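You operate a simulated robot arm through the tools that you are given. There is no shell and no other tool. Be economical: measure what you need, move in short steps, check, and stop when the job is done.

Carry out the task below with a simulated two-armed robot. There is one attempt and no reset: what you move stays moved.

JOB
Hold the black controller, jog the line in to 59 metres, then clear the line alarm.
Fine: brake off for the jog and on again; accept the alarm, stop the winch and reset, one press each.

The check looks at the end state, three seconds after you hand in, the way a careful person would. Anything else that was tipped, shoved, dropped, spilled or broken makes it a failure.

ROBOT AND FRAMES
Two 6-joint arms with two-finger parallel grippers on one trunk, on a base that drives. Base frame: it is fixed to the floor where the robot stands at the start and does not move with it; the origin is under the middle of the robot, x ahead of it, y to its left, z up. Lengths are in m, angles in rad, forces in N, time in s.
The left shoulder is at the start at [0.06, 0.187, 1.147], the right one opposite. With the tool pointing down near the work surface each hand reaches from about 0.16 to 0.6 m from the robot's upright axis, wherever it stands, measured 20 degrees to its own side. Places, roughly: brake switch [0.7, 0.1, 0.8]; in key of the black controller [0.5, 0.1, 0.8]; line alarm key [0.1, 0.7, 0.8]; red winch key [-0.1, 0.6, 0.8]; stop panel reset key [-0.1, 0.8, 0.8]. Payload 1.57 kg a hand.
The TCP of each hand is the grasp point between the finger pads, 0.03 m short of the fingertips. In the tool frame z runs along the fingers and y along their closing line. The gripper opens to 0.11 m. The fingers are 0.024 m wide and 0.012 m thick; the gripper's body (0.048 by 0.112 m) begins 0.078 m behind the TCP.
Orientation is told as [roll, pitch, yaw] about the base's x, y, z axes, in that order, counted from this pose: with the fingers straight down and closing along the base's y, the tool's x points along the base's -x, its y along +y and its z along -z.

CONTROLS
- The arms move only by the tool step_arm. It takes "left_steps", "right_steps" or both (then of equal length, played together; a hand with none holds still); each is a list of rows, each a list of 3 entries, a list of its own where there are three numbers: the turn, a rotation vector about the base's x, y, z in units of 90 degrees (1.0 is 90 degrees), then the shift along the base's x, y, z in units of 250 mm (1.0 is 250 mm), then the gripper command, from -1 (fully open) to 1 (shut), values between in proportion. In form: [[[ax, ay, az], [tx, ty, tz], gripper], ...]. A call has 1 to 12 rows; each row is the pose to reach, as a shift and turn from the pose commanded when the call began. A call with a number of a shift or a turn outside -1 to 1 is refused whole. A row lasts 0.2 s, in which the tool goes at most 0.05 m and 0.15 rad; a call with a longer step from one row to the next is refused whole, and so is a gripper value outside its range. Where a pose cannot be reached the arm comes as near as it can. A force on the tool above 40 N (or 10 N above the force at the start of the call, whichever is more), or a blocked arm, ends the call early, and 0.2 s more pass. The fingers move at their own pace (about 0.153 m/s each) and stop on an object; they squeeze with about 40 N. The grip force told is the motor's: it shows also when the fingers shut on nothing. Time passes only in rows, and 0.2 s behind the last, so rows that repeat a pose let the fingers close. The reply holds the time, the measured pose of the TCP, the force on the tool along the base axes, the opening and the grip force, in the units named above and with some noise, with the torque about the TCP (base axes, N m) and any sound that the robot's microphone picked up.
- Cameras (640 x 400 px; columns grow to the right, rows downward): "scene" is now at [-0.0088, 0.0568, 1.6867]; the picture's right is [0.74, -0.67, 0.00], its down [-0.53, -0.58, -0.61] and it looks along [0.41, 0.46, -0.79] (base axes); focal length 290 px, centre (320, 200). "left" rides on the left gripper at [0.07, -0.016, -0.141] in its tool frame; the picture's right is [0.23, 0.97, 0.00], its down [-0.86, 0.20, -0.48] and it looks along [-0.47, 0.11, 0.88] (tool axes); focal length 222 px, centre (320, 200). "right" rides on the right gripper at [0.07, 0.016, -0.141] in its tool frame; the picture's right is [-0.23, 0.97, 0.00], its down [-0.86, -0.20, -0.48] and it looks along [-0.47, -0.11, 0.88] (tool axes); focal length 222 px, centre (320, 200). There is no depth. A picture from a camera that has moved, and an enlarged one, comes with that camera's place and axes in the base frame and with its lens.
- get_image(camera): a new picture of that camera. It takes no simulated time.
- lift_body(by): slides the trunk up (or, below 0, down) by that many m; the arms and the scene camera ride with it, the base frame stays. It gives what a move gives, with no picture.
- drive_base(legs): drives the robot by 1 to 6 legs, each [ahead, left, turn to the left] in m, m and rad, along the robot's own axes; the way and the turn of a leg run together, so that a leg with both is an arc; at most 1.5 m and 3.142 rad a leg. The arms and the cameras ride along, it lands a little off, and it stops where it bumps. It gives what a move gives.
- pan_tilt(pan, tilt): turns the head with the scene camera to pan (to the left, within 1.501 rad either way) and tilt (down, from -0.506 to 1.204), counted from straight ahead of the robot. It gives what a move gives.
- close_up(camera, box): a new picture of the part [left, top, right, bottom] of that camera's present view, enlarged. It takes no simulated time.
- sign_off(): hands the job in; it is judged then, once.

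Work in short steps. Places have to be worked out from the pictures, the camera data and where the tool is seen: move nearer, look again, correct. Check each grasp and each placing, and mend what went wrong. You have 120 turns and 88 pictures in all, those below and enlarged ones among them. Open the grippers and draw the arms clear of the work before you hand the job in, unless the task says otherwise; then end with one line.

The tools are called after "Request:" as name(argument=value, ...) on one line, values as JSON. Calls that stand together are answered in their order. step_arm: Moves the arms, as the interface text tells. Its arguments: {"type":"object","properties":{"left_steps":{"type":"array"},"right_steps":{"type":"array"}},"required":[]} The other tools are called the same way: lift_body (by) slides the trunk up or down; drive_base (legs) drives the base; pan_tilt (pan, tilt) turns the head that bears the scene camera; get_image (camera) takes a picture; close_up (camera, box) takes an enlarged picture of a part of a camera's view; sign_off () hands the job in.

At the start:

```text
clock: 0.0
left_tcp_pos: [0.2847, 0.372, 1.1885]
left_ee_rot: [-0.001, -0.001, 0.0]
left_force: [-0.3, -0.8, 0.4]
left_ft_torque: [0.01, -0.01, 0.02]
left_finger_gap: 0.1099
left_gripper_force: 0.1
right_tcp_pos: [0.3394, 0.0492, 1.2052]
right_ee_rot: [0.0, -0.002, 0.001]
right_force: [0.0, 0.2, 0.2]
right_ft_torque: [0.01, 0.01, -0.02]
right_finger_gap: 0.1103
right_gripper_force: 0.0
trunk travel left (down, up): [-0.775, 0.215]
robot x, y, heading: [0.0025, 0.0013, 0.0]
head pan, tilt: [0.834, 0.909]
```

scene: 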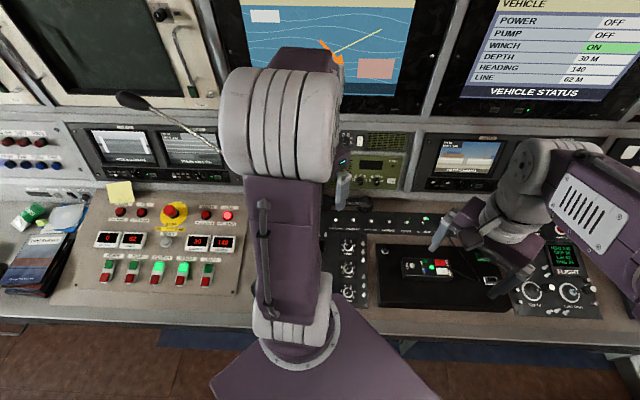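
right: 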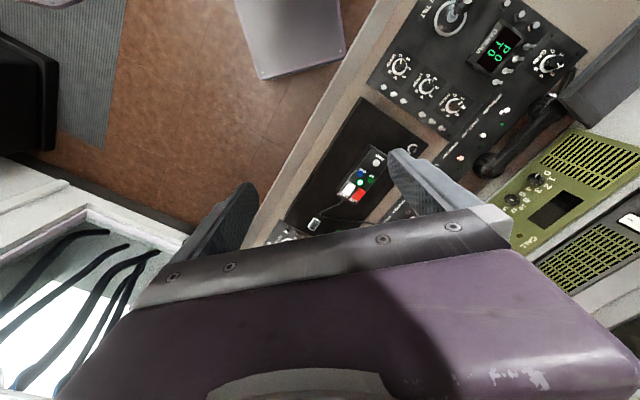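
left: 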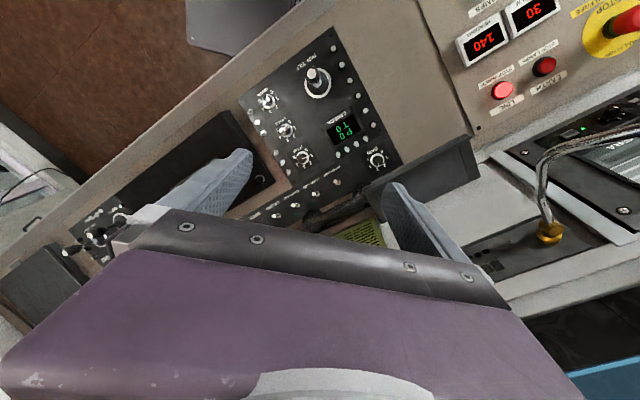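

The pictures show the console running diagonally, with the controller in a dark tray and the stop panel to the left. I enlarge both areas.

Request:
close_up(camera="scene", box=[70, 170, 260, 300])

Request:
close_up(camera="scene", box=[320, 190, 560, 330])

Request:
close_up(camera="right", box=[260, 80, 500, 250])

```text
3.08 times, centred on (165, 235) of scene
camera zoom: at [-0.0088, 0.0568, 1.6867], right [0.74, -0.67, 0.0], down [-0.53, -0.58, -0.61], along [0.41, 0.46, -0.79], focal length 893 px, centre (797, 92)
```

zoom: 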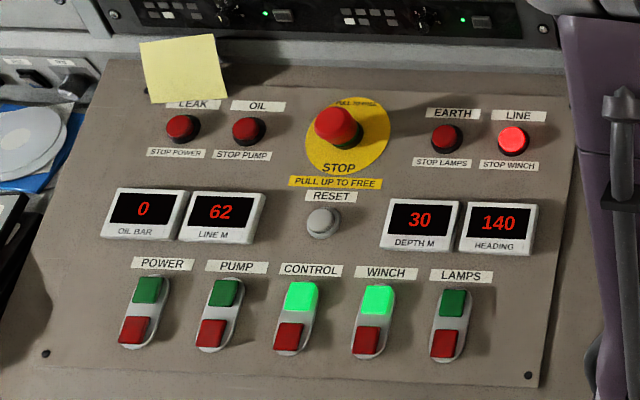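

```text
2.67 times, centred on (440, 260) of scene
camera zoom: at [-0.0088, 0.0568, 1.6867], right [0.74, -0.67, 0.0], down [-0.53, -0.58, -0.61], along [0.41, 0.46, -0.79], focal length 774 px, centre (0, 40)
```

zoom: 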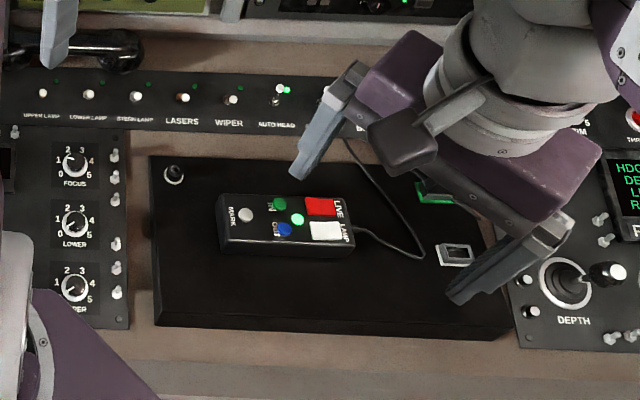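

```text
2.35 times, centred on (380, 165) of right
camera zoom: at [0.2702, 0.0656, 1.3472], right [0.23, 0.97, 0.0], down [0.86, -0.2, 0.48], along [0.47, -0.11, -0.88], focal length 523 px, centre (179, 282)
```

zoom: 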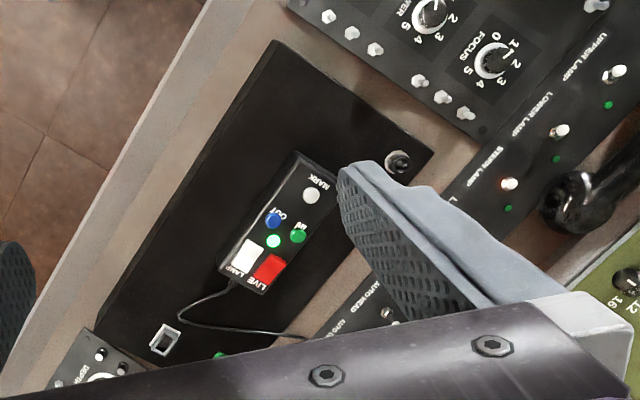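

The layout is clear: the line alarm is lit, line reads 62, and the brake toggle is hidden behind the right arm. I turn the robot square to the console and shift it right, so the controller and switch row come within reach.

Request:
drive_base(legs=[[0, 0, 0.834], [0, -0.3, 0]])

Request:
pan_tilt(pan=0, tilt=0.95)

Request:
get_image(camera="scene")

```text
clock: 4.2
left_tcp_pos: [0.1272, 0.2676, 1.1882]
left_ee_rot: [-0.003, 0.0, 0.845]
left_force: [-0.3, 0.6, -0.1]
left_ft_torque: [-0.01, -0.01, 0.01]
left_finger_gap: 0.1099
left_gripper_force: 0.1
right_tcp_pos: [0.4074, 0.094, 1.2055]
right_ee_rot: [-0.003, 0.0, 0.847]
right_force: [0.3, 0.0, 0.1]
right_ft_torque: [-0.02, -0.01, 0.04]
right_finger_gap: 0.11
right_gripper_force: 0.1
trunk travel left (down, up): [-0.775, 0.215]
robot x, y, heading: [0.2206, -0.1988, 0.846]
head pan, tilt: [0.834, 0.909]
```

```text
clock: 5.4
left_tcp_pos: [0.1288, 0.2663, 1.1876]
left_ee_rot: [-0.002, -0.001, 0.847]
left_force: [0.5, -0.6, 0.8]
left_ft_torque: [-0.03, 0.02, -0.01]
left_finger_gap: 0.1101
left_gripper_force: 0.0
right_tcp_pos: [0.408, 0.0928, 1.2046]
right_ee_rot: [-0.001, 0.001, 0.846]
right_force: [-0.1, 0.1, -0.8]
right_ft_torque: [0.0, 0.0, -0.03]
right_finger_gap: 0.1102
right_gripper_force: 0.0
trunk travel left (down, up): [-0.775, 0.215]
robot x, y, heading: [0.2219, -0.1914, 0.844]
head pan, tilt: [0.0, 0.949]
```

```text
81 pictures are left
camera scene: at [0.229, -0.1834, 1.6837], right [0.75, -0.66, 0.0], down [-0.54, -0.61, -0.58], along [0.39, 0.44, -0.81], focal length 290 px, centre (320, 200)
```

scene: 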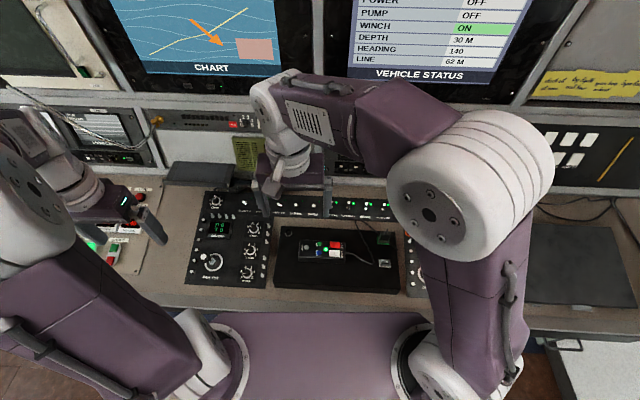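

Now the controller is straight ahead. I enlarge it and the switch row.

Request:
close_up(camera="scene", box=[270, 190, 430, 295])

Request:
get_image(camera="right")

```text
3.81 times, centred on (350, 242) of scene
camera zoom: at [0.229, -0.1834, 1.6837], right [0.75, -0.66, 0.0], down [-0.54, -0.61, -0.58], along [0.39, 0.44, -0.81], focal length 1106 px, centre (206, 38)
```

zoom: 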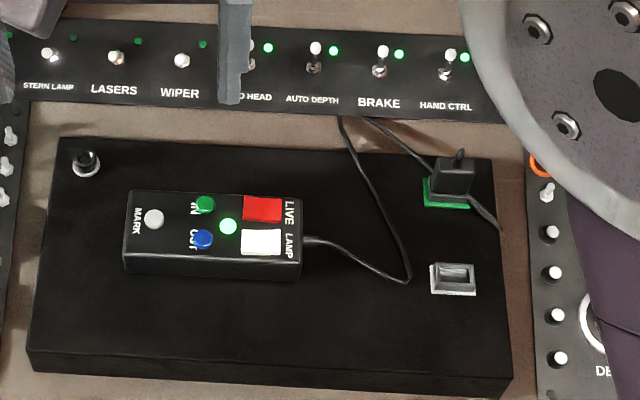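

```text
79 pictures are left
camera right: at [0.3499, 0.0515, 1.3471], right [-0.58, 0.82, 0.0], down [0.72, 0.51, 0.48], along [0.39, 0.28, -0.88], focal length 222 px, centre (320, 200)
```

right: 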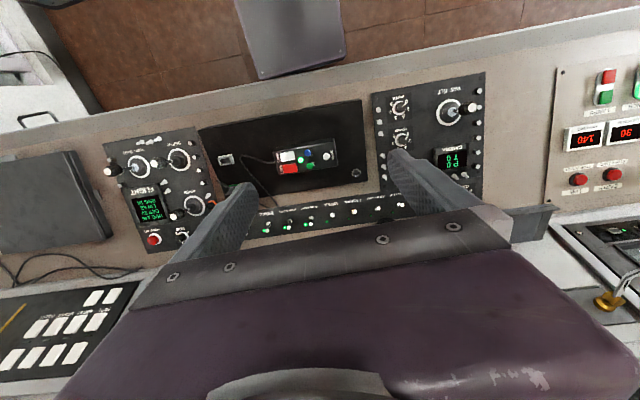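

All four right-hand toggles (AUTO HEAD, AUTO DEPTH, BRAKE, HAND CTRL) are up with green lamps. I take an enlarged right view for triangulation.

Request:
close_up(camera="right", box=[210, 100, 370, 240])

```text
2.86 times, centred on (290, 170) of right
camera zoom: at [0.3499, 0.0515, 1.3471], right [-0.58, 0.82, 0.0], down [0.72, 0.51, 0.48], along [0.39, 0.28, -0.88], focal length 635 px, centre (406, 286)
```

zoom: 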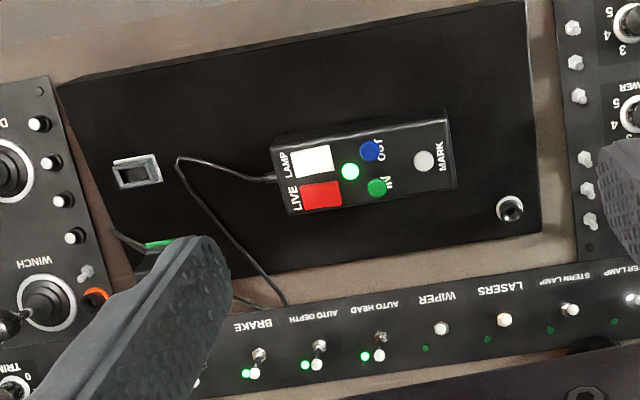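

Triangulated, IN is near [0.50, 0.13, 0.86] and the BRAKE lever near [0.72, 0.14, 0.88]. The plan is to hold the MARK end with the left hand leaning outward, closing across the controller, and use the right hand closed as a finger. First I move the right hand aside and bring the left one in while turning it.

Request:
step_arm(left_steps=[[[0, 0, -0.09], [0, 0, 0], -1], [[0, 0, -0.18], [0, 0, 0], -1], [[0, 0, -0.27], [0, 0, 0], -1], [[0, 0, -0.36], [0, 0, 0], -1], [[0, 0, -0.45], [0.11, -0.04, -0.07], -1], [[0, 0, -0.54], [0.22, -0.08, -0.14], -1], [[0, 0, -0.63], [0.33, -0.12, -0.21], -1], [[0, 0, -0.72], [0.44, -0.16, -0.28], -1], [[0, 0, -0.81], [0.55, -0.2, -0.35], -1], [[0, 0, -0.9], [0.66, -0.24, -0.42], -1], [[0, 0, -0.99], [0.77, -0.28, -0.5], -1], [[0, 0, -1.0], [0.88, -0.32, -0.58], -1]], right_steps=[[[0, 0, 0], [0.14, -0.12, 0], -0.5], [[0, 0, 0], [0.28, -0.24, 0], 0], [[0, 0, 0], [0.42, -0.36, 0], 0.5], [[0, 0, 0], [0.56, -0.48, 0], 1], [[0, 0, 0], [0.6, -0.52, 0], 1], [[0, 0, 0], [0.6, -0.52, 0], 1], [[0, 0, 0], [0.6, -0.52, 0], 1], [[0, 0, 0], [0.6, -0.52, 0], 1], [[0, 0, 0], [0.6, -0.52, 0], 1], [[0, 0, 0], [0.6, -0.52, 0], 1], [[0, 0, 0], [0.6, -0.52, 0], 1], [[0, 0, 0], [0.6, -0.52, 0], 1]])

Request:
get_image(camera="left")

Request:
get_image(camera="scene")

```text
clock: 8.0
left_tcp_pos: [0.3469, 0.1829, 1.0424]
left_ee_rot: [0.001, 0.001, -0.725]
left_force: [0.5, 0.9, 0.3]
left_ft_torque: [0.03, 0.06, 0.03]
left_finger_gap: 0.1102
left_gripper_force: 0.1
right_tcp_pos: [0.5615, -0.0369, 1.2048]
right_ee_rot: [0.0, 0.002, 0.845]
right_force: [-0.4, -1.1, -0.1]
right_ft_torque: [-0.04, -0.01, -0.01]
right_finger_gap: 0.0
right_gripper_force: 20.8
trunk travel left (down, up): [-0.775, 0.215]
robot x, y, heading: [0.2197, -0.1952, 0.851]
head pan, tilt: [0.0, 0.949]
```

```text
77 pictures are left
camera left: at [0.285, 0.2158, 1.1834], right [0.48, 0.88, 0.0], down [0.77, -0.42, 0.48], along [0.42, -0.23, -0.88], focal length 222 px, centre (320, 200)
```

left: 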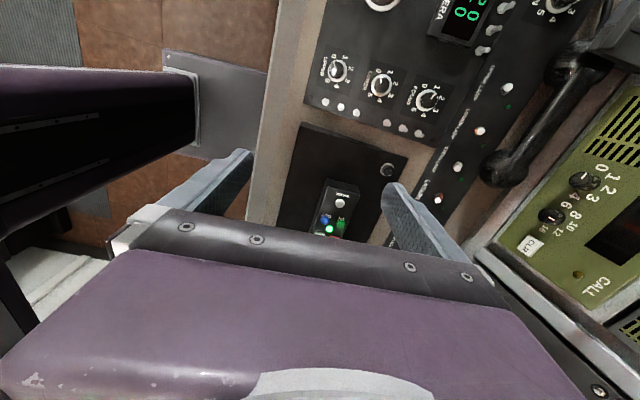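

```text
76 pictures are left
camera scene: at [0.2313, -0.1834, 1.6837], right [0.75, -0.66, 0.0], down [-0.54, -0.61, -0.58], along [0.38, 0.44, -0.81], focal length 290 px, centre (320, 200)
```

scene: 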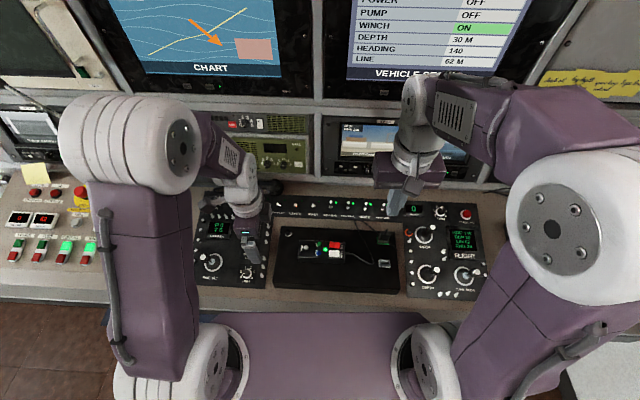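

MARK at about [0.458, 0.158] agrees between the views. I lean the left hand outward and go to a pre-grasp point above and left of the MARK end, then look.

Request:
step_arm(left_steps=[[[-0.055, -0.055, -0.01], [0.05, 0.015, -0.07], -1], [[-0.11, -0.11, -0.02], [0.1, 0.03, -0.14], -1], [[-0.165, -0.165, -0.03], [0.16, 0.045, -0.22], -1], [[-0.22, -0.22, -0.035], [0.22, 0.06, -0.3], -1], [[-0.275, -0.275, -0.039], [0.268, 0.076, -0.388], -1], [[-0.275, -0.275, -0.039], [0.268, 0.076, -0.388], -1]])

Request:
get_image(camera="left")

Request:
close_up(camera="scene", box=[200, 180, 440, 320])

```text
clock: 9.4
left_tcp_pos: [0.4155, 0.2021, 0.9463]
left_ee_rot: [-0.019, -0.61, -0.782]
left_force: [-0.8, -0.5, 0.7]
left_ft_torque: [-0.02, 0.01, 0.0]
left_finger_gap: 0.11
left_gripper_force: 0.1
right_tcp_pos: [0.557, -0.0361, 1.2058]
right_ee_rot: [0.0, 0.0, 0.845]
right_force: [0.7, -0.7, 0.3]
right_ft_torque: [-0.01, -0.02, -0.03]
right_finger_gap: 0.0
right_gripper_force: 21.1
trunk travel left (down, up): [-0.775, 0.215]
robot x, y, heading: [0.2219, -0.1991, 0.845]
head pan, tilt: [0.0, 0.949]
```

```text
75 pictures are left
camera left: at [0.3077, 0.2905, 1.0235], right [0.56, 0.81, -0.15], down [0.45, -0.15, 0.88], along [0.69, -0.56, -0.45], focal length 222 px, centre (320, 200)
```

left: 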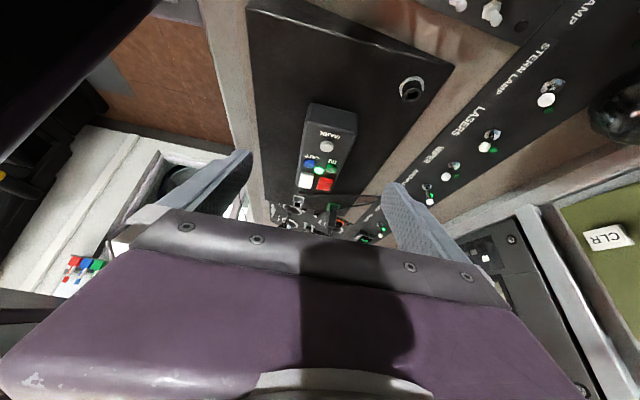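

```text
2.67 times, centred on (320, 250) of scene
camera zoom: at [0.2292, -0.185, 1.6837], right [0.75, -0.66, 0.0], down [-0.54, -0.61, -0.58], along [0.39, 0.44, -0.81], focal length 774 px, centre (320, 67)
```

zoom: 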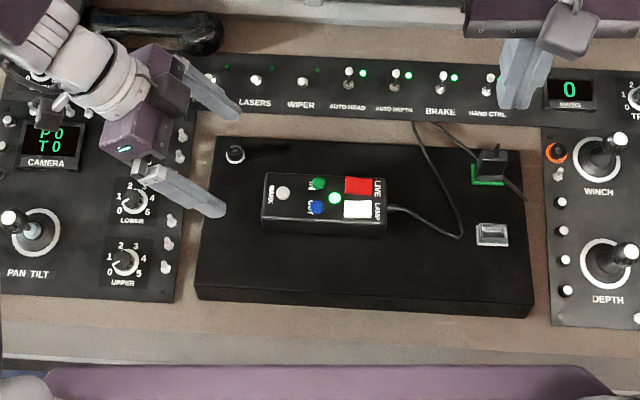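

MARK top is at about [0.471, 0.155, 0.85]; the tray is some 25 mm lower. I slide down along the tool axis to straddle the MARK end, still open.

Request:
step_arm(left_steps=[[[0, 0, 0], [0.05, -0.035, -0.08], -1], [[0, 0, 0], [0.1, -0.075, -0.16], -1], [[0, 0, 0], [0.15, -0.12, -0.24], -1], [[0, 0, 0], [0.194, -0.16, -0.313], -1], [[0, 0, 0], [0.194, -0.16, -0.313], -1]])

Request:
get_image(camera="left")

Request:
close_up(camera="scene", box=[250, 190, 410, 295])

```text
clock: 10.6
left_tcp_pos: [0.465, 0.1655, 0.8693]
left_ee_rot: [-0.021, -0.612, -0.779]
left_force: [0.2, 0.2, -0.1]
left_ft_torque: [-0.02, -0.01, 0.02]
left_finger_gap: 0.1101
left_gripper_force: 0.0
right_tcp_pos: [0.559, -0.0371, 1.2068]
right_ee_rot: [0.0, -0.003, 0.847]
right_force: [0.0, 0.5, -0.5]
right_ft_torque: [0.0, 0.01, -0.02]
right_finger_gap: 0.0
right_gripper_force: 21.4
trunk travel left (down, up): [-0.775, 0.215]
robot x, y, heading: [0.2229, -0.1944, 0.848]
head pan, tilt: [0.0, 0.949]
```

```text
73 pictures are left
camera left: at [0.3579, 0.2522, 0.9459], right [0.56, 0.81, -0.15], down [0.45, -0.15, 0.88], along [0.69, -0.56, -0.45], focal length 222 px, centre (320, 200)
```

left: 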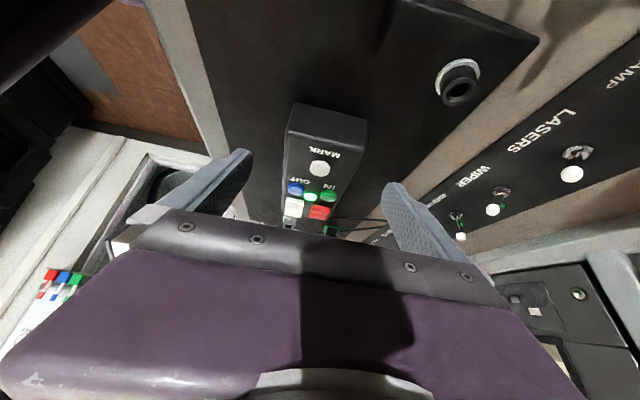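

```text
3.81 times, centred on (330, 242) of scene
camera zoom: at [0.229, -0.184, 1.6837], right [0.75, -0.66, 0.0], down [-0.54, -0.61, -0.58], along [0.39, 0.44, -0.81], focal length 1106 px, centre (282, 38)
```

zoom: 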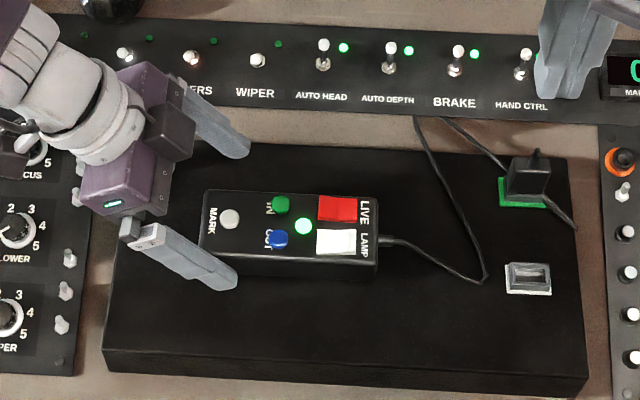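

The fingers straddle the controller, a few millimetres too far ahead. I shift back 5 mm, lower 5 mm and close.

Request:
step_arm(left_steps=[[[0, 0, 0], [-0.014, -0.014, -0.02], -1], [[0, 0, 0], [-0.014, -0.014, -0.02], -0.3], [[0, 0, 0], [-0.014, -0.014, -0.02], 0], [[0, 0, 0], [-0.014, -0.014, -0.02], 0.3], [[0, 0, 0], [-0.014, -0.014, -0.02], 1], [[0, 0, 0], [-0.014, -0.014, -0.02], 1]])

Request:
close_up(camera="scene", box=[250, 190, 410, 295])

```text
clock: 12.0
left_tcp_pos: [0.4634, 0.1628, 0.8646]
left_ee_rot: [-0.02, -0.611, -0.78]
left_force: [2.5, 5.0, 3.2]
left_ft_torque: [0.33, -0.19, 0.18]
left_finger_gap: 0.0636
left_gripper_force: 39.7
right_tcp_pos: [0.5589, -0.0348, 1.206]
right_ee_rot: [-0.001, 0.001, 0.847]
right_force: [0.2, 0.4, 0.0]
right_ft_torque: [-0.01, 0.01, 0.01]
right_finger_gap: 0.0
right_gripper_force: 20.9
trunk travel left (down, up): [-0.775, 0.215]
robot x, y, heading: [0.218, -0.1974, 0.844]
head pan, tilt: [0.0, 0.949]
```

```text
3.81 times, centred on (330, 242) of scene
camera zoom: at [0.2297, -0.1833, 1.6837], right [0.75, -0.66, 0.0], down [-0.54, -0.61, -0.58], along [0.39, 0.44, -0.81], focal length 1106 px, centre (282, 38)
```

zoom: 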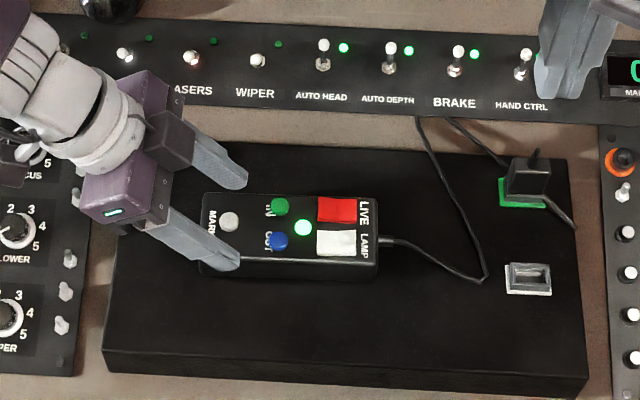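

Controller is gripped firmly at 0.064 m gap, in place. Now I bring the closed right hand, tips tilted forward, to a hover above the BRAKE lever and look.

Request:
step_arm(right_steps=[[[0.034, -0.034, -0.005], [0.08, 0.09, -0.11], 1], [[0.068, -0.068, -0.01], [0.16, 0.18, -0.22], 1], [[0.1, -0.1, -0.015], [0.24, 0.27, -0.33], 1], [[0.135, -0.135, -0.02], [0.33, 0.36, -0.44], 1], [[0.17, -0.17, -0.026], [0.42, 0.46, -0.55], 1], [[0.204, -0.204, -0.032], [0.51, 0.56, -0.67], 1], [[0.236, -0.236, -0.038], [0.58, 0.64, -0.78], 1], [[0.236, -0.236, -0.038], [0.604, 0.664, -0.824], 1], [[0.236, -0.236, -0.038], [0.604, 0.664, -0.824], 1]])

Request:
get_image(camera="right")

Request:
close_up(camera="scene", box=[300, 150, 460, 255])

```text
clock: 14.0
left_tcp_pos: [0.4603, 0.1616, 0.8642]
left_ee_rot: [-0.018, -0.61, -0.781]
left_force: [-2.0, -0.8, 1.0]
left_ft_torque: [-0.15, -0.03, -0.06]
left_finger_gap: 0.0632
left_gripper_force: 40.1
right_tcp_pos: [0.7111, 0.1292, 0.9989]
right_ee_rot: [-0.019, -0.525, 0.792]
right_force: [0.5, 0.0, 0.1]
right_ft_torque: [-0.02, 0.0, 0.03]
right_finger_gap: 0.0
right_gripper_force: 21.2
trunk travel left (down, up): [-0.775, 0.215]
robot x, y, heading: [0.2215, -0.1974, 0.841]
head pan, tilt: [0.0, 0.949]
```

```text
70 pictures are left
camera right: at [0.6059, 0.0501, 1.0866], right [-0.55, 0.83, 0.1], down [0.49, 0.22, 0.85], along [0.68, 0.51, -0.53], focal length 222 px, centre (320, 200)
```

right: 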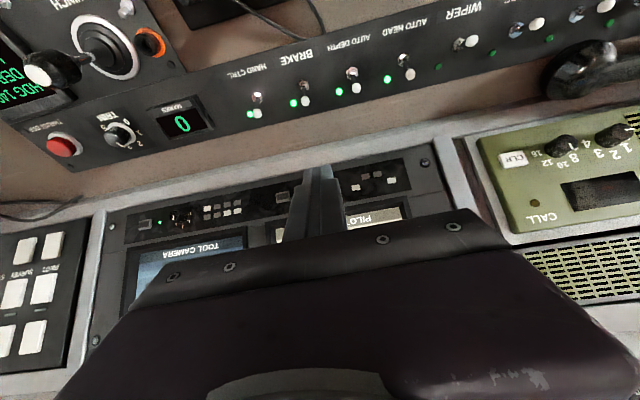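

```text
3.81 times, centred on (380, 202) of scene
camera zoom: at [0.2288, -0.1841, 1.6837], right [0.75, -0.66, 0.0], down [-0.54, -0.61, -0.58], along [0.39, 0.44, -0.81], focal length 1106 px, centre (91, 190)
```

zoom: 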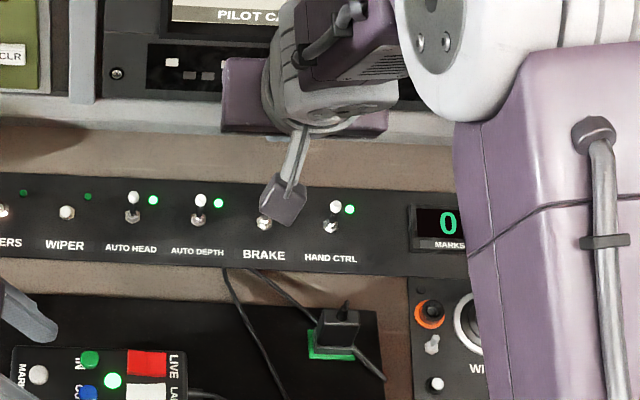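

The BRAKE lever tip is near [0.722, 0.136, 0.88], wall about 8 cm beyond it. I move the fingertip just beyond the lever and part of the way down, then check.

Request:
step_arm(right_steps=[[[0, 0, 0], [0.068, 0.051, 0], 1], [[0, 0, 0], [0.068, 0.051, -0.15], 1], [[0, 0, 0], [0.068, 0.051, -0.27], 1], [[0, 0, 0], [0.068, 0.051, -0.27], 1]])

Request:
get_image(camera="right")

Request:
close_up(camera="scene", box=[320, 170, 420, 235])

```text
clock: 15.0
left_tcp_pos: [0.4618, 0.161, 0.8635]
left_ee_rot: [-0.021, -0.612, -0.781]
left_force: [-2.3, -0.2, 0.0]
left_ft_torque: [-0.19, 0.11, -0.14]
left_finger_gap: 0.0637
left_gripper_force: 39.5
right_tcp_pos: [0.7254, 0.1395, 0.9308]
right_ee_rot: [-0.017, -0.523, 0.792]
right_force: [0.1, 0.1, 0.2]
right_ft_torque: [-0.02, 0.0, 0.0]
right_finger_gap: 0.0001
right_gripper_force: 21.3
trunk travel left (down, up): [-0.775, 0.215]
robot x, y, heading: [0.2207, -0.1987, 0.845]
head pan, tilt: [0.0, 0.949]
```

```text
68 pictures are left
camera right: at [0.6204, 0.06, 1.02], right [-0.55, 0.83, 0.1], down [0.49, 0.22, 0.85], along [0.68, 0.51, -0.53], focal length 222 px, centre (320, 200)
```

right: 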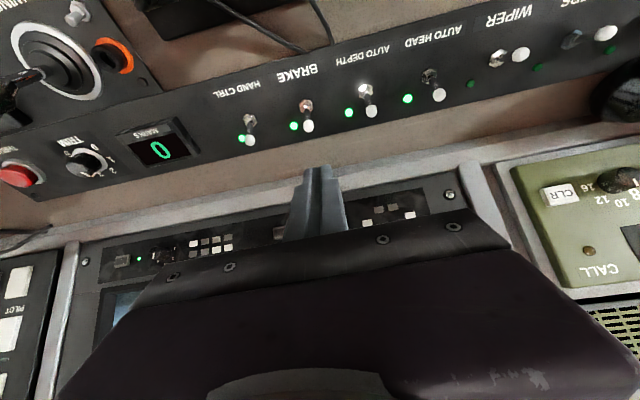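

```text
6.15 times, centred on (370, 202) of scene
camera zoom: at [0.229, -0.184, 1.6837], right [0.75, -0.66, 0.0], down [-0.54, -0.61, -0.58], along [0.39, 0.44, -0.81], focal length 1786 px, centre (12, 185)
```

zoom: 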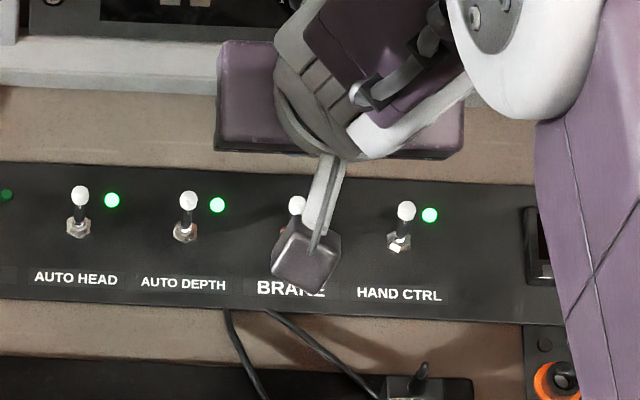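

The fingertip is slightly ahead of and about 3 cm above the lever; the lever may be lower than first thought. I go 15 mm further ahead and down 30 mm, then look.

Request:
step_arm(right_steps=[[[0, 0, 0], [0.042, 0.042, 0], 1], [[0, 0, 0], [0.042, 0.042, -0.06], 1], [[0, 0, 0], [0.042, 0.042, -0.12], 1], [[0, 0, 0], [0.042, 0.042, -0.12], 1]])

Request:
close_up(camera="right", box=[200, 80, 420, 220])

```text
clock: 16.0
left_tcp_pos: [0.4625, 0.1619, 0.8641]
left_ee_rot: [-0.023, -0.612, -0.78]
left_force: [-1.5, -1.4, 0.3]
left_ft_torque: [-0.05, 0.02, -0.13]
left_finger_gap: 0.0637
left_gripper_force: 39.4
right_tcp_pos: [0.7371, 0.1511, 0.9012]
right_ee_rot: [-0.018, -0.522, 0.79]
right_force: [0.6, -0.3, -0.3]
right_ft_torque: [0.01, -0.01, -0.01]
right_finger_gap: 0.0001
right_gripper_force: 21.4
trunk travel left (down, up): [-0.775, 0.215]
robot x, y, heading: [0.2243, -0.1919, 0.844]
head pan, tilt: [0.0, 0.949]
```

```text
2.86 times, centred on (310, 150) of right
camera zoom: at [0.6318, 0.0716, 0.9898], right [-0.55, 0.83, 0.1], down [0.49, 0.22, 0.85], along [0.68, 0.51, -0.53], focal length 635 px, centre (349, 343)
```

zoom: 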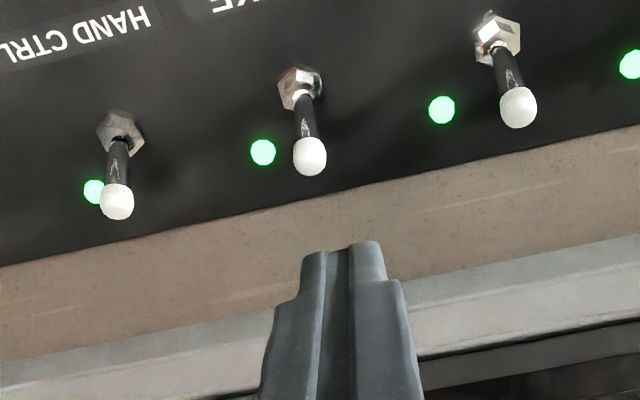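

The lever tip is at about [0.733, 0.142, 0.85], base ~1 cm behind it. I lower the tip behind the knob 27 mm, then pull it back toward the robot to flip the brake off, and rise.

Request:
step_arm(right_steps=[[[0, 0, 0], [0.011, -0.011, -0.05], 1], [[0, 0, 0], [0.011, -0.011, -0.108], 1], [[0, 0, 0], [0.011, -0.011, -0.108], 1], [[0, 0, 0], [-0.02, -0.042, -0.108], 1], [[0, 0, 0], [-0.045, -0.067, -0.108], 1], [[0, 0, 0], [-0.07, -0.092, -0.108], 1], [[0, 0, 0], [-0.07, -0.092, -0.108], 1]])

Request:
get_image(camera="right")

```text
clock: 17.6
left_tcp_pos: [0.4621, 0.1602, 0.8639]
left_ee_rot: [-0.022, -0.612, -0.782]
left_force: [-1.7, 0.7, -0.7]
left_ft_torque: [0.11, 0.01, 0.07]
left_finger_gap: 0.0634
left_gripper_force: 39.5
right_tcp_pos: [0.7191, 0.128, 0.8718]
right_ee_rot: [-0.018, -0.526, 0.791]
right_force: [-0.1, 0.2, -0.5]
right_ft_torque: [0.0, 0.0, -0.01]
right_finger_gap: 0.0002
right_gripper_force: 21.2
trunk travel left (down, up): [-0.775, 0.215]
robot x, y, heading: [0.2228, -0.1954, 0.846]
head pan, tilt: [0.0, 0.949]
```

```text
65 pictures are left
camera right: at [0.6139, 0.0487, 0.961], right [-0.55, 0.83, 0.1], down [0.49, 0.22, 0.85], along [0.68, 0.51, -0.53], focal length 222 px, centre (320, 200)
```

right: 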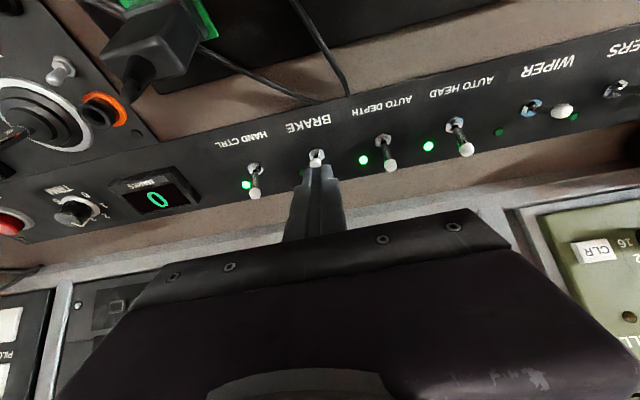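

The BRAKE lever seems flipped back. I raise the hand and check its lamp.

Request:
step_arm(right_steps=[[[0, 0, 0], [0.01, 0.01, 0.1], 1], [[0, 0, 0], [0, 0, 0.25], 1], [[0, 0, 0], [-0.1, -0.1, 0.4], 1], [[0, 0, 0], [-0.1, -0.1, 0.4], 1]])

Request:
get_image(camera="right")

Request:
get_image(camera="scene")

```text
refused: row 3 steps farther than a row can; nothing moved
```

```text
64 pictures are left
camera right: at [0.6139, 0.0487, 0.961], right [-0.55, 0.83, 0.1], down [0.49, 0.22, 0.85], along [0.68, 0.51, -0.53], focal length 222 px, centre (320, 200)
```

right: 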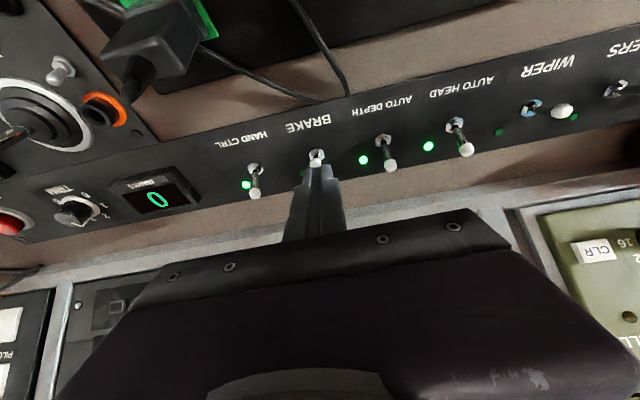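

```text
63 pictures are left
camera scene: at [0.2293, -0.1838, 1.6837], right [0.75, -0.66, 0.0], down [-0.54, -0.61, -0.58], along [0.39, 0.44, -0.81], focal length 290 px, centre (320, 200)
```

scene: 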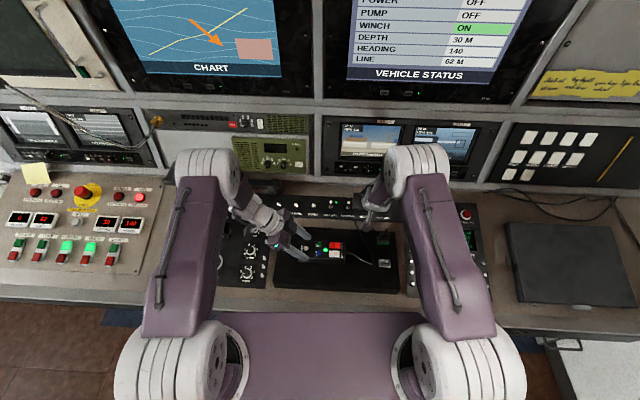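

That was refused for a long row; nothing moved. The lever is down, the lamp looks dark. I raise in shorter steps, then go to a hover near the IN key, leaning right.

Request:
step_arm(right_steps=[[[0, 0, 0], [0.02, 0.02, 0.12], 1], [[0, 0, 0], [0.02, 0.02, 0.28], 1], [[0, 0, 0], [0.02, 0.02, 0.43], 1], [[-0.024, 0.07, 0], [-0.12, 0, 0.43], 1], [[-0.047, 0.14, 0], [-0.27, -0.03, 0.43], 1], [[-0.07, 0.21, 0], [-0.42, -0.06, 0.43], 1], [[-0.094, 0.28, 0], [-0.57, -0.09, 0.43], 1], [[-0.118, 0.354, 0], [-0.7, -0.112, 0.43], 1], [[-0.118, 0.354, 0], [-0.756, -0.112, 0.43], 1], [[-0.118, 0.354, 0], [-0.756, -0.112, 0.43], 1]])

Request:
get_image(camera="right")

Request:
close_up(camera="scene", box=[260, 180, 420, 285])

```text
clock: 19.8
left_tcp_pos: [0.4626, 0.161, 0.863]
left_ee_rot: [-0.021, -0.61, -0.781]
left_force: [-0.2, 0.9, 0.8]
left_ft_torque: [0.05, -0.1, 0.06]
left_finger_gap: 0.0637
left_gripper_force: 40.1
right_tcp_pos: [0.5296, 0.1007, 0.9799]
right_ee_rot: [0.235, 0.012, 0.723]
right_force: [1.1, -0.8, -0.4]
right_ft_torque: [-0.03, 0.02, 0.01]
right_finger_gap: 0.0
right_gripper_force: 21.0
right hand out of reach, approached as far as the arm can: row 4
trunk travel left (down, up): [-0.775, 0.215]
robot x, y, heading: [0.2175, -0.1946, 0.845]
head pan, tilt: [0.0, 0.949]
```

```text
62 pictures are left
camera right: at [0.49, 0.043, 1.1232], right [-0.46, 0.86, 0.22], down [0.85, 0.34, 0.41], along [0.28, 0.38, -0.88], focal length 222 px, centre (320, 200)
```

right: 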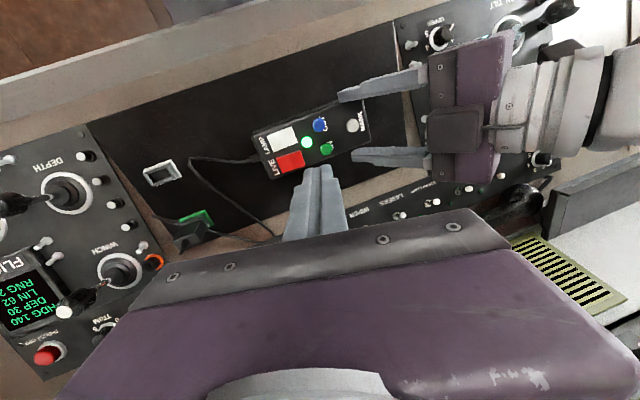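

```text
3.81 times, centred on (340, 232) of scene
camera zoom: at [0.2293, -0.1837, 1.6837], right [0.75, -0.66, 0.0], down [-0.54, -0.61, -0.58], along [0.39, 0.44, -0.81], focal length 1106 px, centre (244, 76)
```

zoom: 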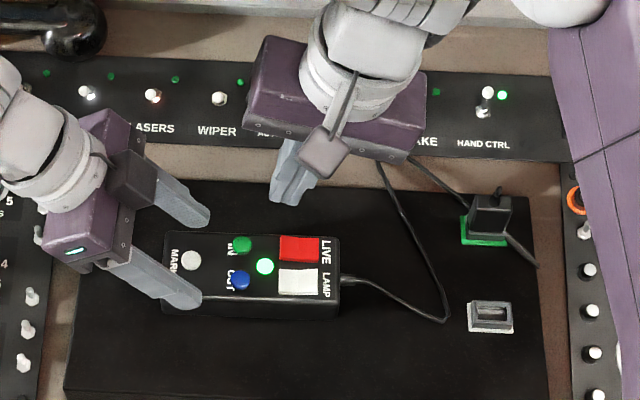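

BRAKE lamp is off now. IN triangulates to [0.510, 0.136, 0.855]; I bring the fingertip about 12 mm above it.

Request:
step_arm(right_steps=[[[0, 0, 0], [-0.03, 0.06, -0.08], 1], [[0, 0, 0], [-0.059, 0.121, -0.18], 1], [[0, 0, 0], [-0.059, 0.121, -0.27], 1], [[0, 0, 0], [-0.059, 0.121, -0.33], 1], [[0, 0, 0], [-0.059, 0.121, -0.33], 1]])

Request:
close_up(camera="right", box=[220, 60, 420, 220])

Request:
close_up(camera="scene", box=[280, 210, 380, 275])

```text
clock: 21.0
left_tcp_pos: [0.463, 0.1612, 0.864]
left_ee_rot: [-0.021, -0.611, -0.778]
left_force: [-1.4, 1.7, 1.6]
left_ft_torque: [-0.01, -0.01, -0.06]
left_finger_gap: 0.0637
left_gripper_force: 39.3
right_tcp_pos: [0.5157, 0.1282, 0.8972]
right_ee_rot: [0.234, 0.01, 0.724]
right_force: [0.6, 0.4, -0.1]
right_ft_torque: [0.05, -0.03, 0.0]
right_finger_gap: 0.0
right_gripper_force: 21.6
trunk travel left (down, up): [-0.775, 0.215]
robot x, y, heading: [0.2222, -0.1951, 0.845]
head pan, tilt: [0.0, 0.949]
```

```text
2.50 times, centred on (320, 140) of right
camera zoom: at [0.4752, 0.071, 1.0407], right [-0.46, 0.86, 0.22], down [0.85, 0.34, 0.41], along [0.28, 0.38, -0.88], focal length 555 px, centre (320, 350)
```

zoom: 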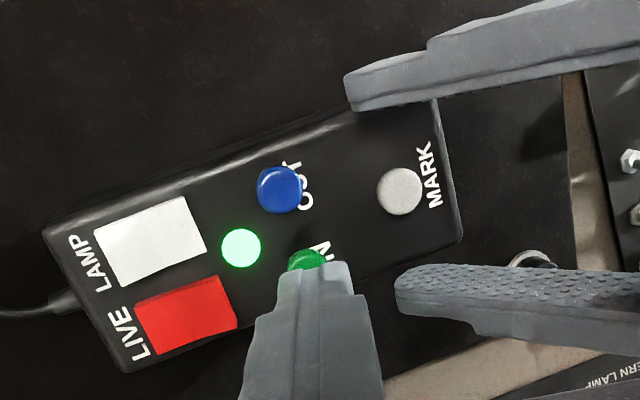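

```text
6.15 times, centred on (330, 242) of scene
camera zoom: at [0.2292, -0.1838, 1.6837], right [0.75, -0.66, 0.0], down [-0.54, -0.61, -0.58], along [0.39, 0.44, -0.81], focal length 1786 px, centre (258, -62)
```

zoom: 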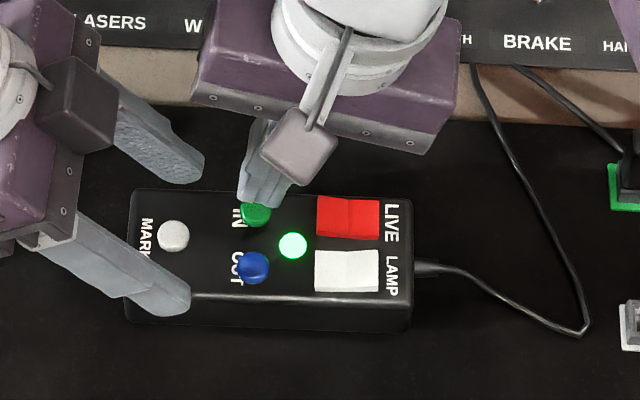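

The fingertip sits over IN, about 3 mm too far ahead. I correct and descend 9 mm, reading force and sound.

Request:
step_arm(right_steps=[[[0, 0, 0], [-0.016, -0.01, 0], 1], [[0, 0, 0], [-0.016, -0.01, -0.02], 1], [[0, 0, 0], [-0.016, -0.01, -0.036], 1]])

Request:
close_up(camera="right", box=[220, 60, 420, 220])

```text
clock: 21.8
left_tcp_pos: [0.4626, 0.1618, 0.8645]
left_ee_rot: [-0.021, -0.611, -0.78]
left_force: [-1.2, 0.8, 2.3]
left_ft_torque: [0.03, -0.08, 0.09]
left_finger_gap: 0.0634
left_gripper_force: 39.9
right_tcp_pos: [0.512, 0.1284, 0.8893]
right_ee_rot: [0.234, 0.009, 0.724]
right_force: [-0.4, 0.2, -1.1]
right_ft_torque: [-0.01, -0.01, 0.02]
right_finger_gap: 0.0
right_gripper_force: 21.2
trunk travel left (down, up): [-0.775, 0.215]
robot x, y, heading: [0.2238, -0.1945, 0.845]
head pan, tilt: [0.0, 0.949]
```

```text
2.50 times, centred on (320, 140) of right
camera zoom: at [0.472, 0.0706, 1.0325], right [-0.46, 0.86, 0.22], down [0.85, 0.34, 0.41], along [0.28, 0.38, -0.88], focal length 555 px, centre (320, 350)
```

zoom: 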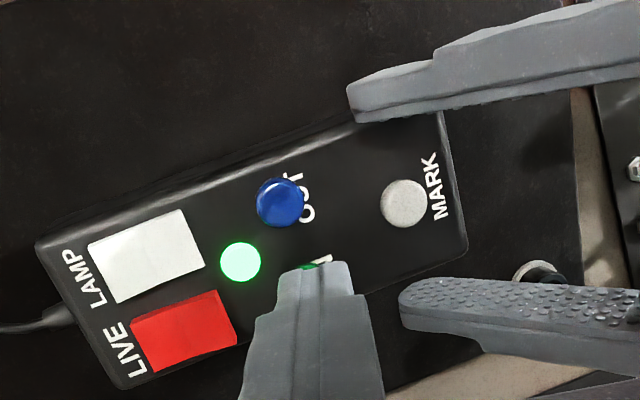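

No contact yet. I go down 5 mm more.

Request:
step_arm(right_steps=[[[0, 0, 0], [0, 0, -0.01], 1], [[0, 0, 0], [0, 0, -0.02], 1]])

```text
clock: 22.4
left_tcp_pos: [0.462, 0.1617, 0.8641]
left_ee_rot: [-0.02, -0.611, -0.78]
left_force: [-1.3, 1.1, 1.4]
left_ft_torque: [0.05, 0.02, 0.13]
left_finger_gap: 0.0633
left_gripper_force: 39.8
right_tcp_pos: [0.5115, 0.1294, 0.8845]
right_ee_rot: [0.234, 0.01, 0.724]
right_force: [0.3, -0.3, 0.3]
right_ft_torque: [-0.02, 0.01, -0.01]
right_finger_gap: 0.0
right_gripper_force: 21.6
trunk travel left (down, up): [-0.775, 0.215]
robot x, y, heading: [0.2212, -0.1956, 0.851]
head pan, tilt: [0.0, 0.949]
```

Still free. Another 4 mm.

Request:
step_arm(right_steps=[[[0, 0, 0], [0, 0, -0.016], 1]])

Request:
close_up(camera="scene", box=[280, 210, 380, 275])

```text
clock: 22.8
left_tcp_pos: [0.4629, 0.1618, 0.8645]
left_ee_rot: [-0.021, -0.608, -0.78]
left_force: [-0.5, 0.6, 1.9]
left_ft_torque: [-0.01, 0.02, 0.17]
left_finger_gap: 0.0634
left_gripper_force: 40.3
right_tcp_pos: [0.5114, 0.1295, 0.8827]
right_ee_rot: [0.233, 0.011, 0.724]
right_force: [-1.1, 0.4, -0.1]
right_ft_torque: [0.01, 0.01, 0.01]
right_finger_gap: 0.0001
right_gripper_force: 21.1
trunk travel left (down, up): [-0.775, 0.215]
robot x, y, heading: [0.2194, -0.1937, 0.847]
head pan, tilt: [0.0, 0.949]
```

```text
6.15 times, centred on (330, 242) of scene
camera zoom: at [0.2292, -0.1838, 1.6837], right [0.75, -0.66, 0.0], down [-0.54, -0.61, -0.58], along [0.39, 0.44, -0.81], focal length 1786 px, centre (258, -62)
```

zoom: 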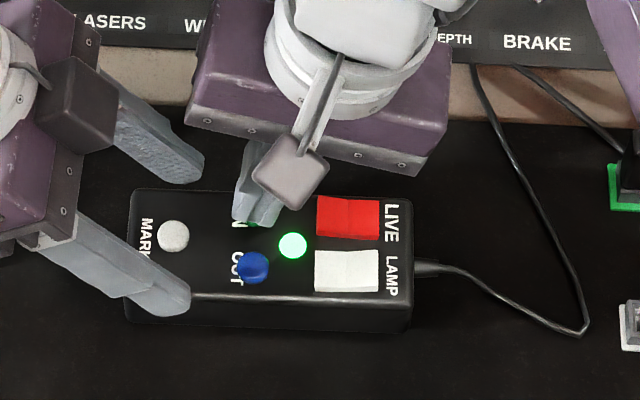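

The tip now covers the key. I continue down 4 mm.

Request:
step_arm(right_steps=[[[0, 0, 0], [0, 0, -0.016], 1]])

```text
clock: 23.2
left_tcp_pos: [0.4631, 0.1613, 0.8633]
left_ee_rot: [-0.02, -0.611, -0.78]
left_force: [-0.6, 0.5, 1.5]
left_ft_torque: [-0.01, 0.04, 0.17]
left_finger_gap: 0.0634
left_gripper_force: 39.9
right_tcp_pos: [0.511, 0.1283, 0.8781]
right_ee_rot: [0.233, 0.011, 0.724]
right_force: [0.4, 0.2, 0.7]
right_ft_torque: [0.01, -0.01, 0.01]
right_finger_gap: 0.0001
right_gripper_force: 21.3
trunk travel left (down, up): [-0.775, 0.215]
robot x, y, heading: [0.2226, -0.1958, 0.849]
head pan, tilt: [0.0, 0.949]
```

Request:
step_arm(right_steps=[[[0, 0, 0], [0, 0, -0.012], 1]])

Request:
close_up(camera="scene", box=[280, 210, 380, 275])

Request:
close_up(camera="right", box=[220, 60, 420, 220])

```text
clock: 23.6
left_tcp_pos: [0.4617, 0.1607, 0.8635]
left_ee_rot: [-0.02, -0.612, -0.781]
left_force: [-0.9, 0.4, 1.1]
left_ft_torque: [-0.01, 0.03, 0.13]
left_finger_gap: 0.0635
left_gripper_force: 40.3
right_tcp_pos: [0.5117, 0.1302, 0.8756]
right_ee_rot: [0.236, 0.01, 0.724]
right_force: [0.0, 0.2, 0.1]
right_ft_torque: [0.01, 0.02, -0.01]
right_finger_gap: 0.0
right_gripper_force: 21.7
trunk travel left (down, up): [-0.775, 0.215]
robot x, y, heading: [0.2204, -0.1947, 0.85]
head pan, tilt: [0.0, 0.949]
```

```text
6.15 times, centred on (330, 242) of scene
camera zoom: at [0.2292, -0.1838, 1.6837], right [0.75, -0.66, 0.0], down [-0.54, -0.61, -0.58], along [0.39, 0.44, -0.81], focal length 1786 px, centre (258, -62)
```

zoom: 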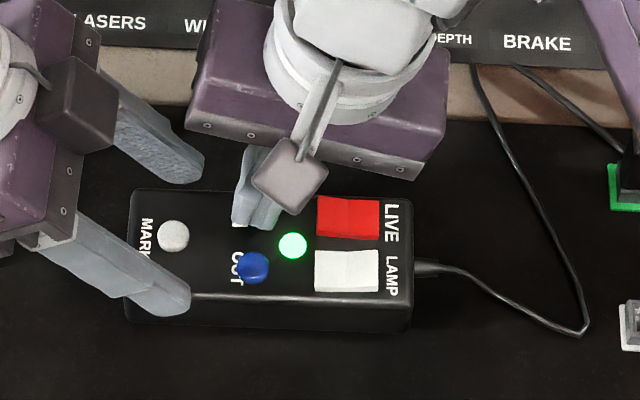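

```text
2.50 times, centred on (320, 140) of right
camera zoom: at [0.4719, 0.072, 1.0185], right [-0.46, 0.86, 0.22], down [0.85, 0.34, 0.41], along [0.28, 0.38, -0.88], focal length 555 px, centre (320, 350)
```

zoom: 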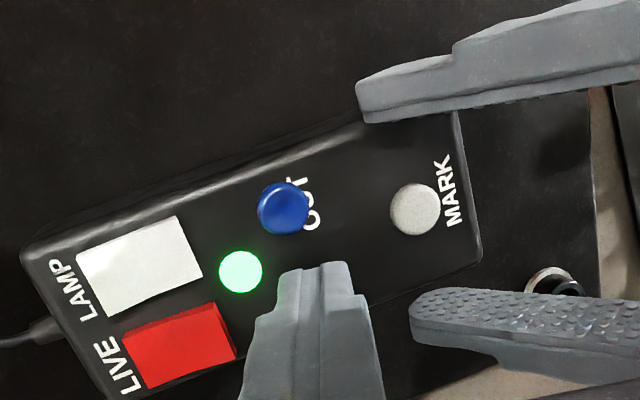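

Still no contact, so the key is lower (about 0.835) and therefore slightly further ahead along the view ray. I shift ahead 5 mm and go down 5 mm.

Request:
step_arm(right_steps=[[[0, 0, 0], [0.012, 0.016, 0], 1], [[0, 0, 0], [0.012, 0.016, -0.01], 1], [[0, 0, 0], [0.012, 0.016, -0.02], 1]])

```text
clock: 24.4
left_tcp_pos: [0.4608, 0.1619, 0.8635]
left_ee_rot: [-0.02, -0.611, -0.78]
left_force: [0.6, 2.1, -0.2]
left_ft_torque: [-0.27, -0.15, 0.15]
left_finger_gap: 0.0633
left_gripper_force: 39.3
right_tcp_pos: [0.514, 0.1323, 0.871]
right_ee_rot: [0.237, 0.008, 0.725]
right_force: [-1.1, -0.6, 9.1]
right_ft_torque: [-0.07, 0.04, 0.01]
right_finger_gap: 0.0
right_gripper_force: 20.9
trunk travel left (down, up): [-0.775, 0.215]
robot x, y, heading: [0.2209, -0.1899, 0.846]
head pan, tilt: [0.0, 0.949]
heard: click
```

A click with 9 N: IN was pressed. I release by rising 10 mm and read the line.

Request:
step_arm(right_steps=[[[0, 0, 0], [0, 0, 0.03], 1], [[0, 0, 0], [0, 0, 0.03], 1]])

Request:
get_image(camera="scene")

```text
clock: 25.0
left_tcp_pos: [0.461, 0.1609, 0.8644]
left_ee_rot: [-0.021, -0.613, -0.779]
left_force: [-0.7, -0.3, 0.8]
left_ft_torque: [0.11, 0.05, -0.09]
left_finger_gap: 0.0635
left_gripper_force: 40.2
right_tcp_pos: [0.5139, 0.1313, 0.8775]
right_ee_rot: [0.234, 0.01, 0.724]
right_force: [0.4, 0.8, 0.3]
right_ft_torque: [0.02, 0.02, 0.01]
right_finger_gap: 0.0002
right_gripper_force: 21.4
trunk travel left (down, up): [-0.775, 0.215]
robot x, y, heading: [0.2235, -0.1993, 0.849]
head pan, tilt: [0.0, 0.949]
```

```text
54 pictures are left
camera scene: at [0.2292, -0.1838, 1.6837], right [0.75, -0.66, 0.0], down [-0.54, -0.61, -0.58], along [0.39, 0.44, -0.81], focal length 290 px, centre (320, 200)
```

scene: 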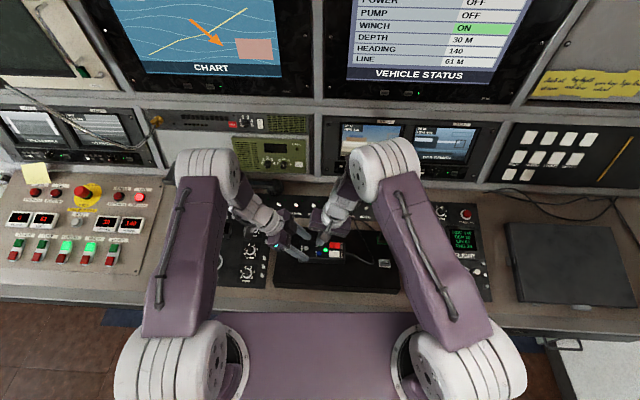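

The screen shows LINE 61 M; I confirm by zooming.

Request:
close_up(camera="scene", box=[345, 15, 505, 90])

```text
4.00 times, centred on (425, 52) of scene
camera zoom: at [0.2292, -0.1838, 1.6837], right [0.75, -0.66, 0.0], down [-0.54, -0.61, -0.58], along [0.39, 0.44, -0.81], focal length 1161 px, centre (-100, 790)
```

zoom: 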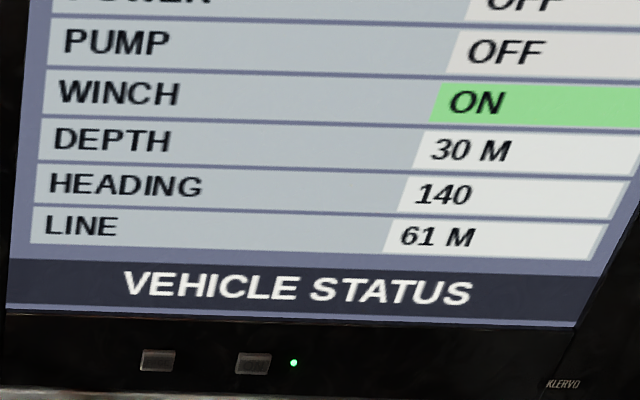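

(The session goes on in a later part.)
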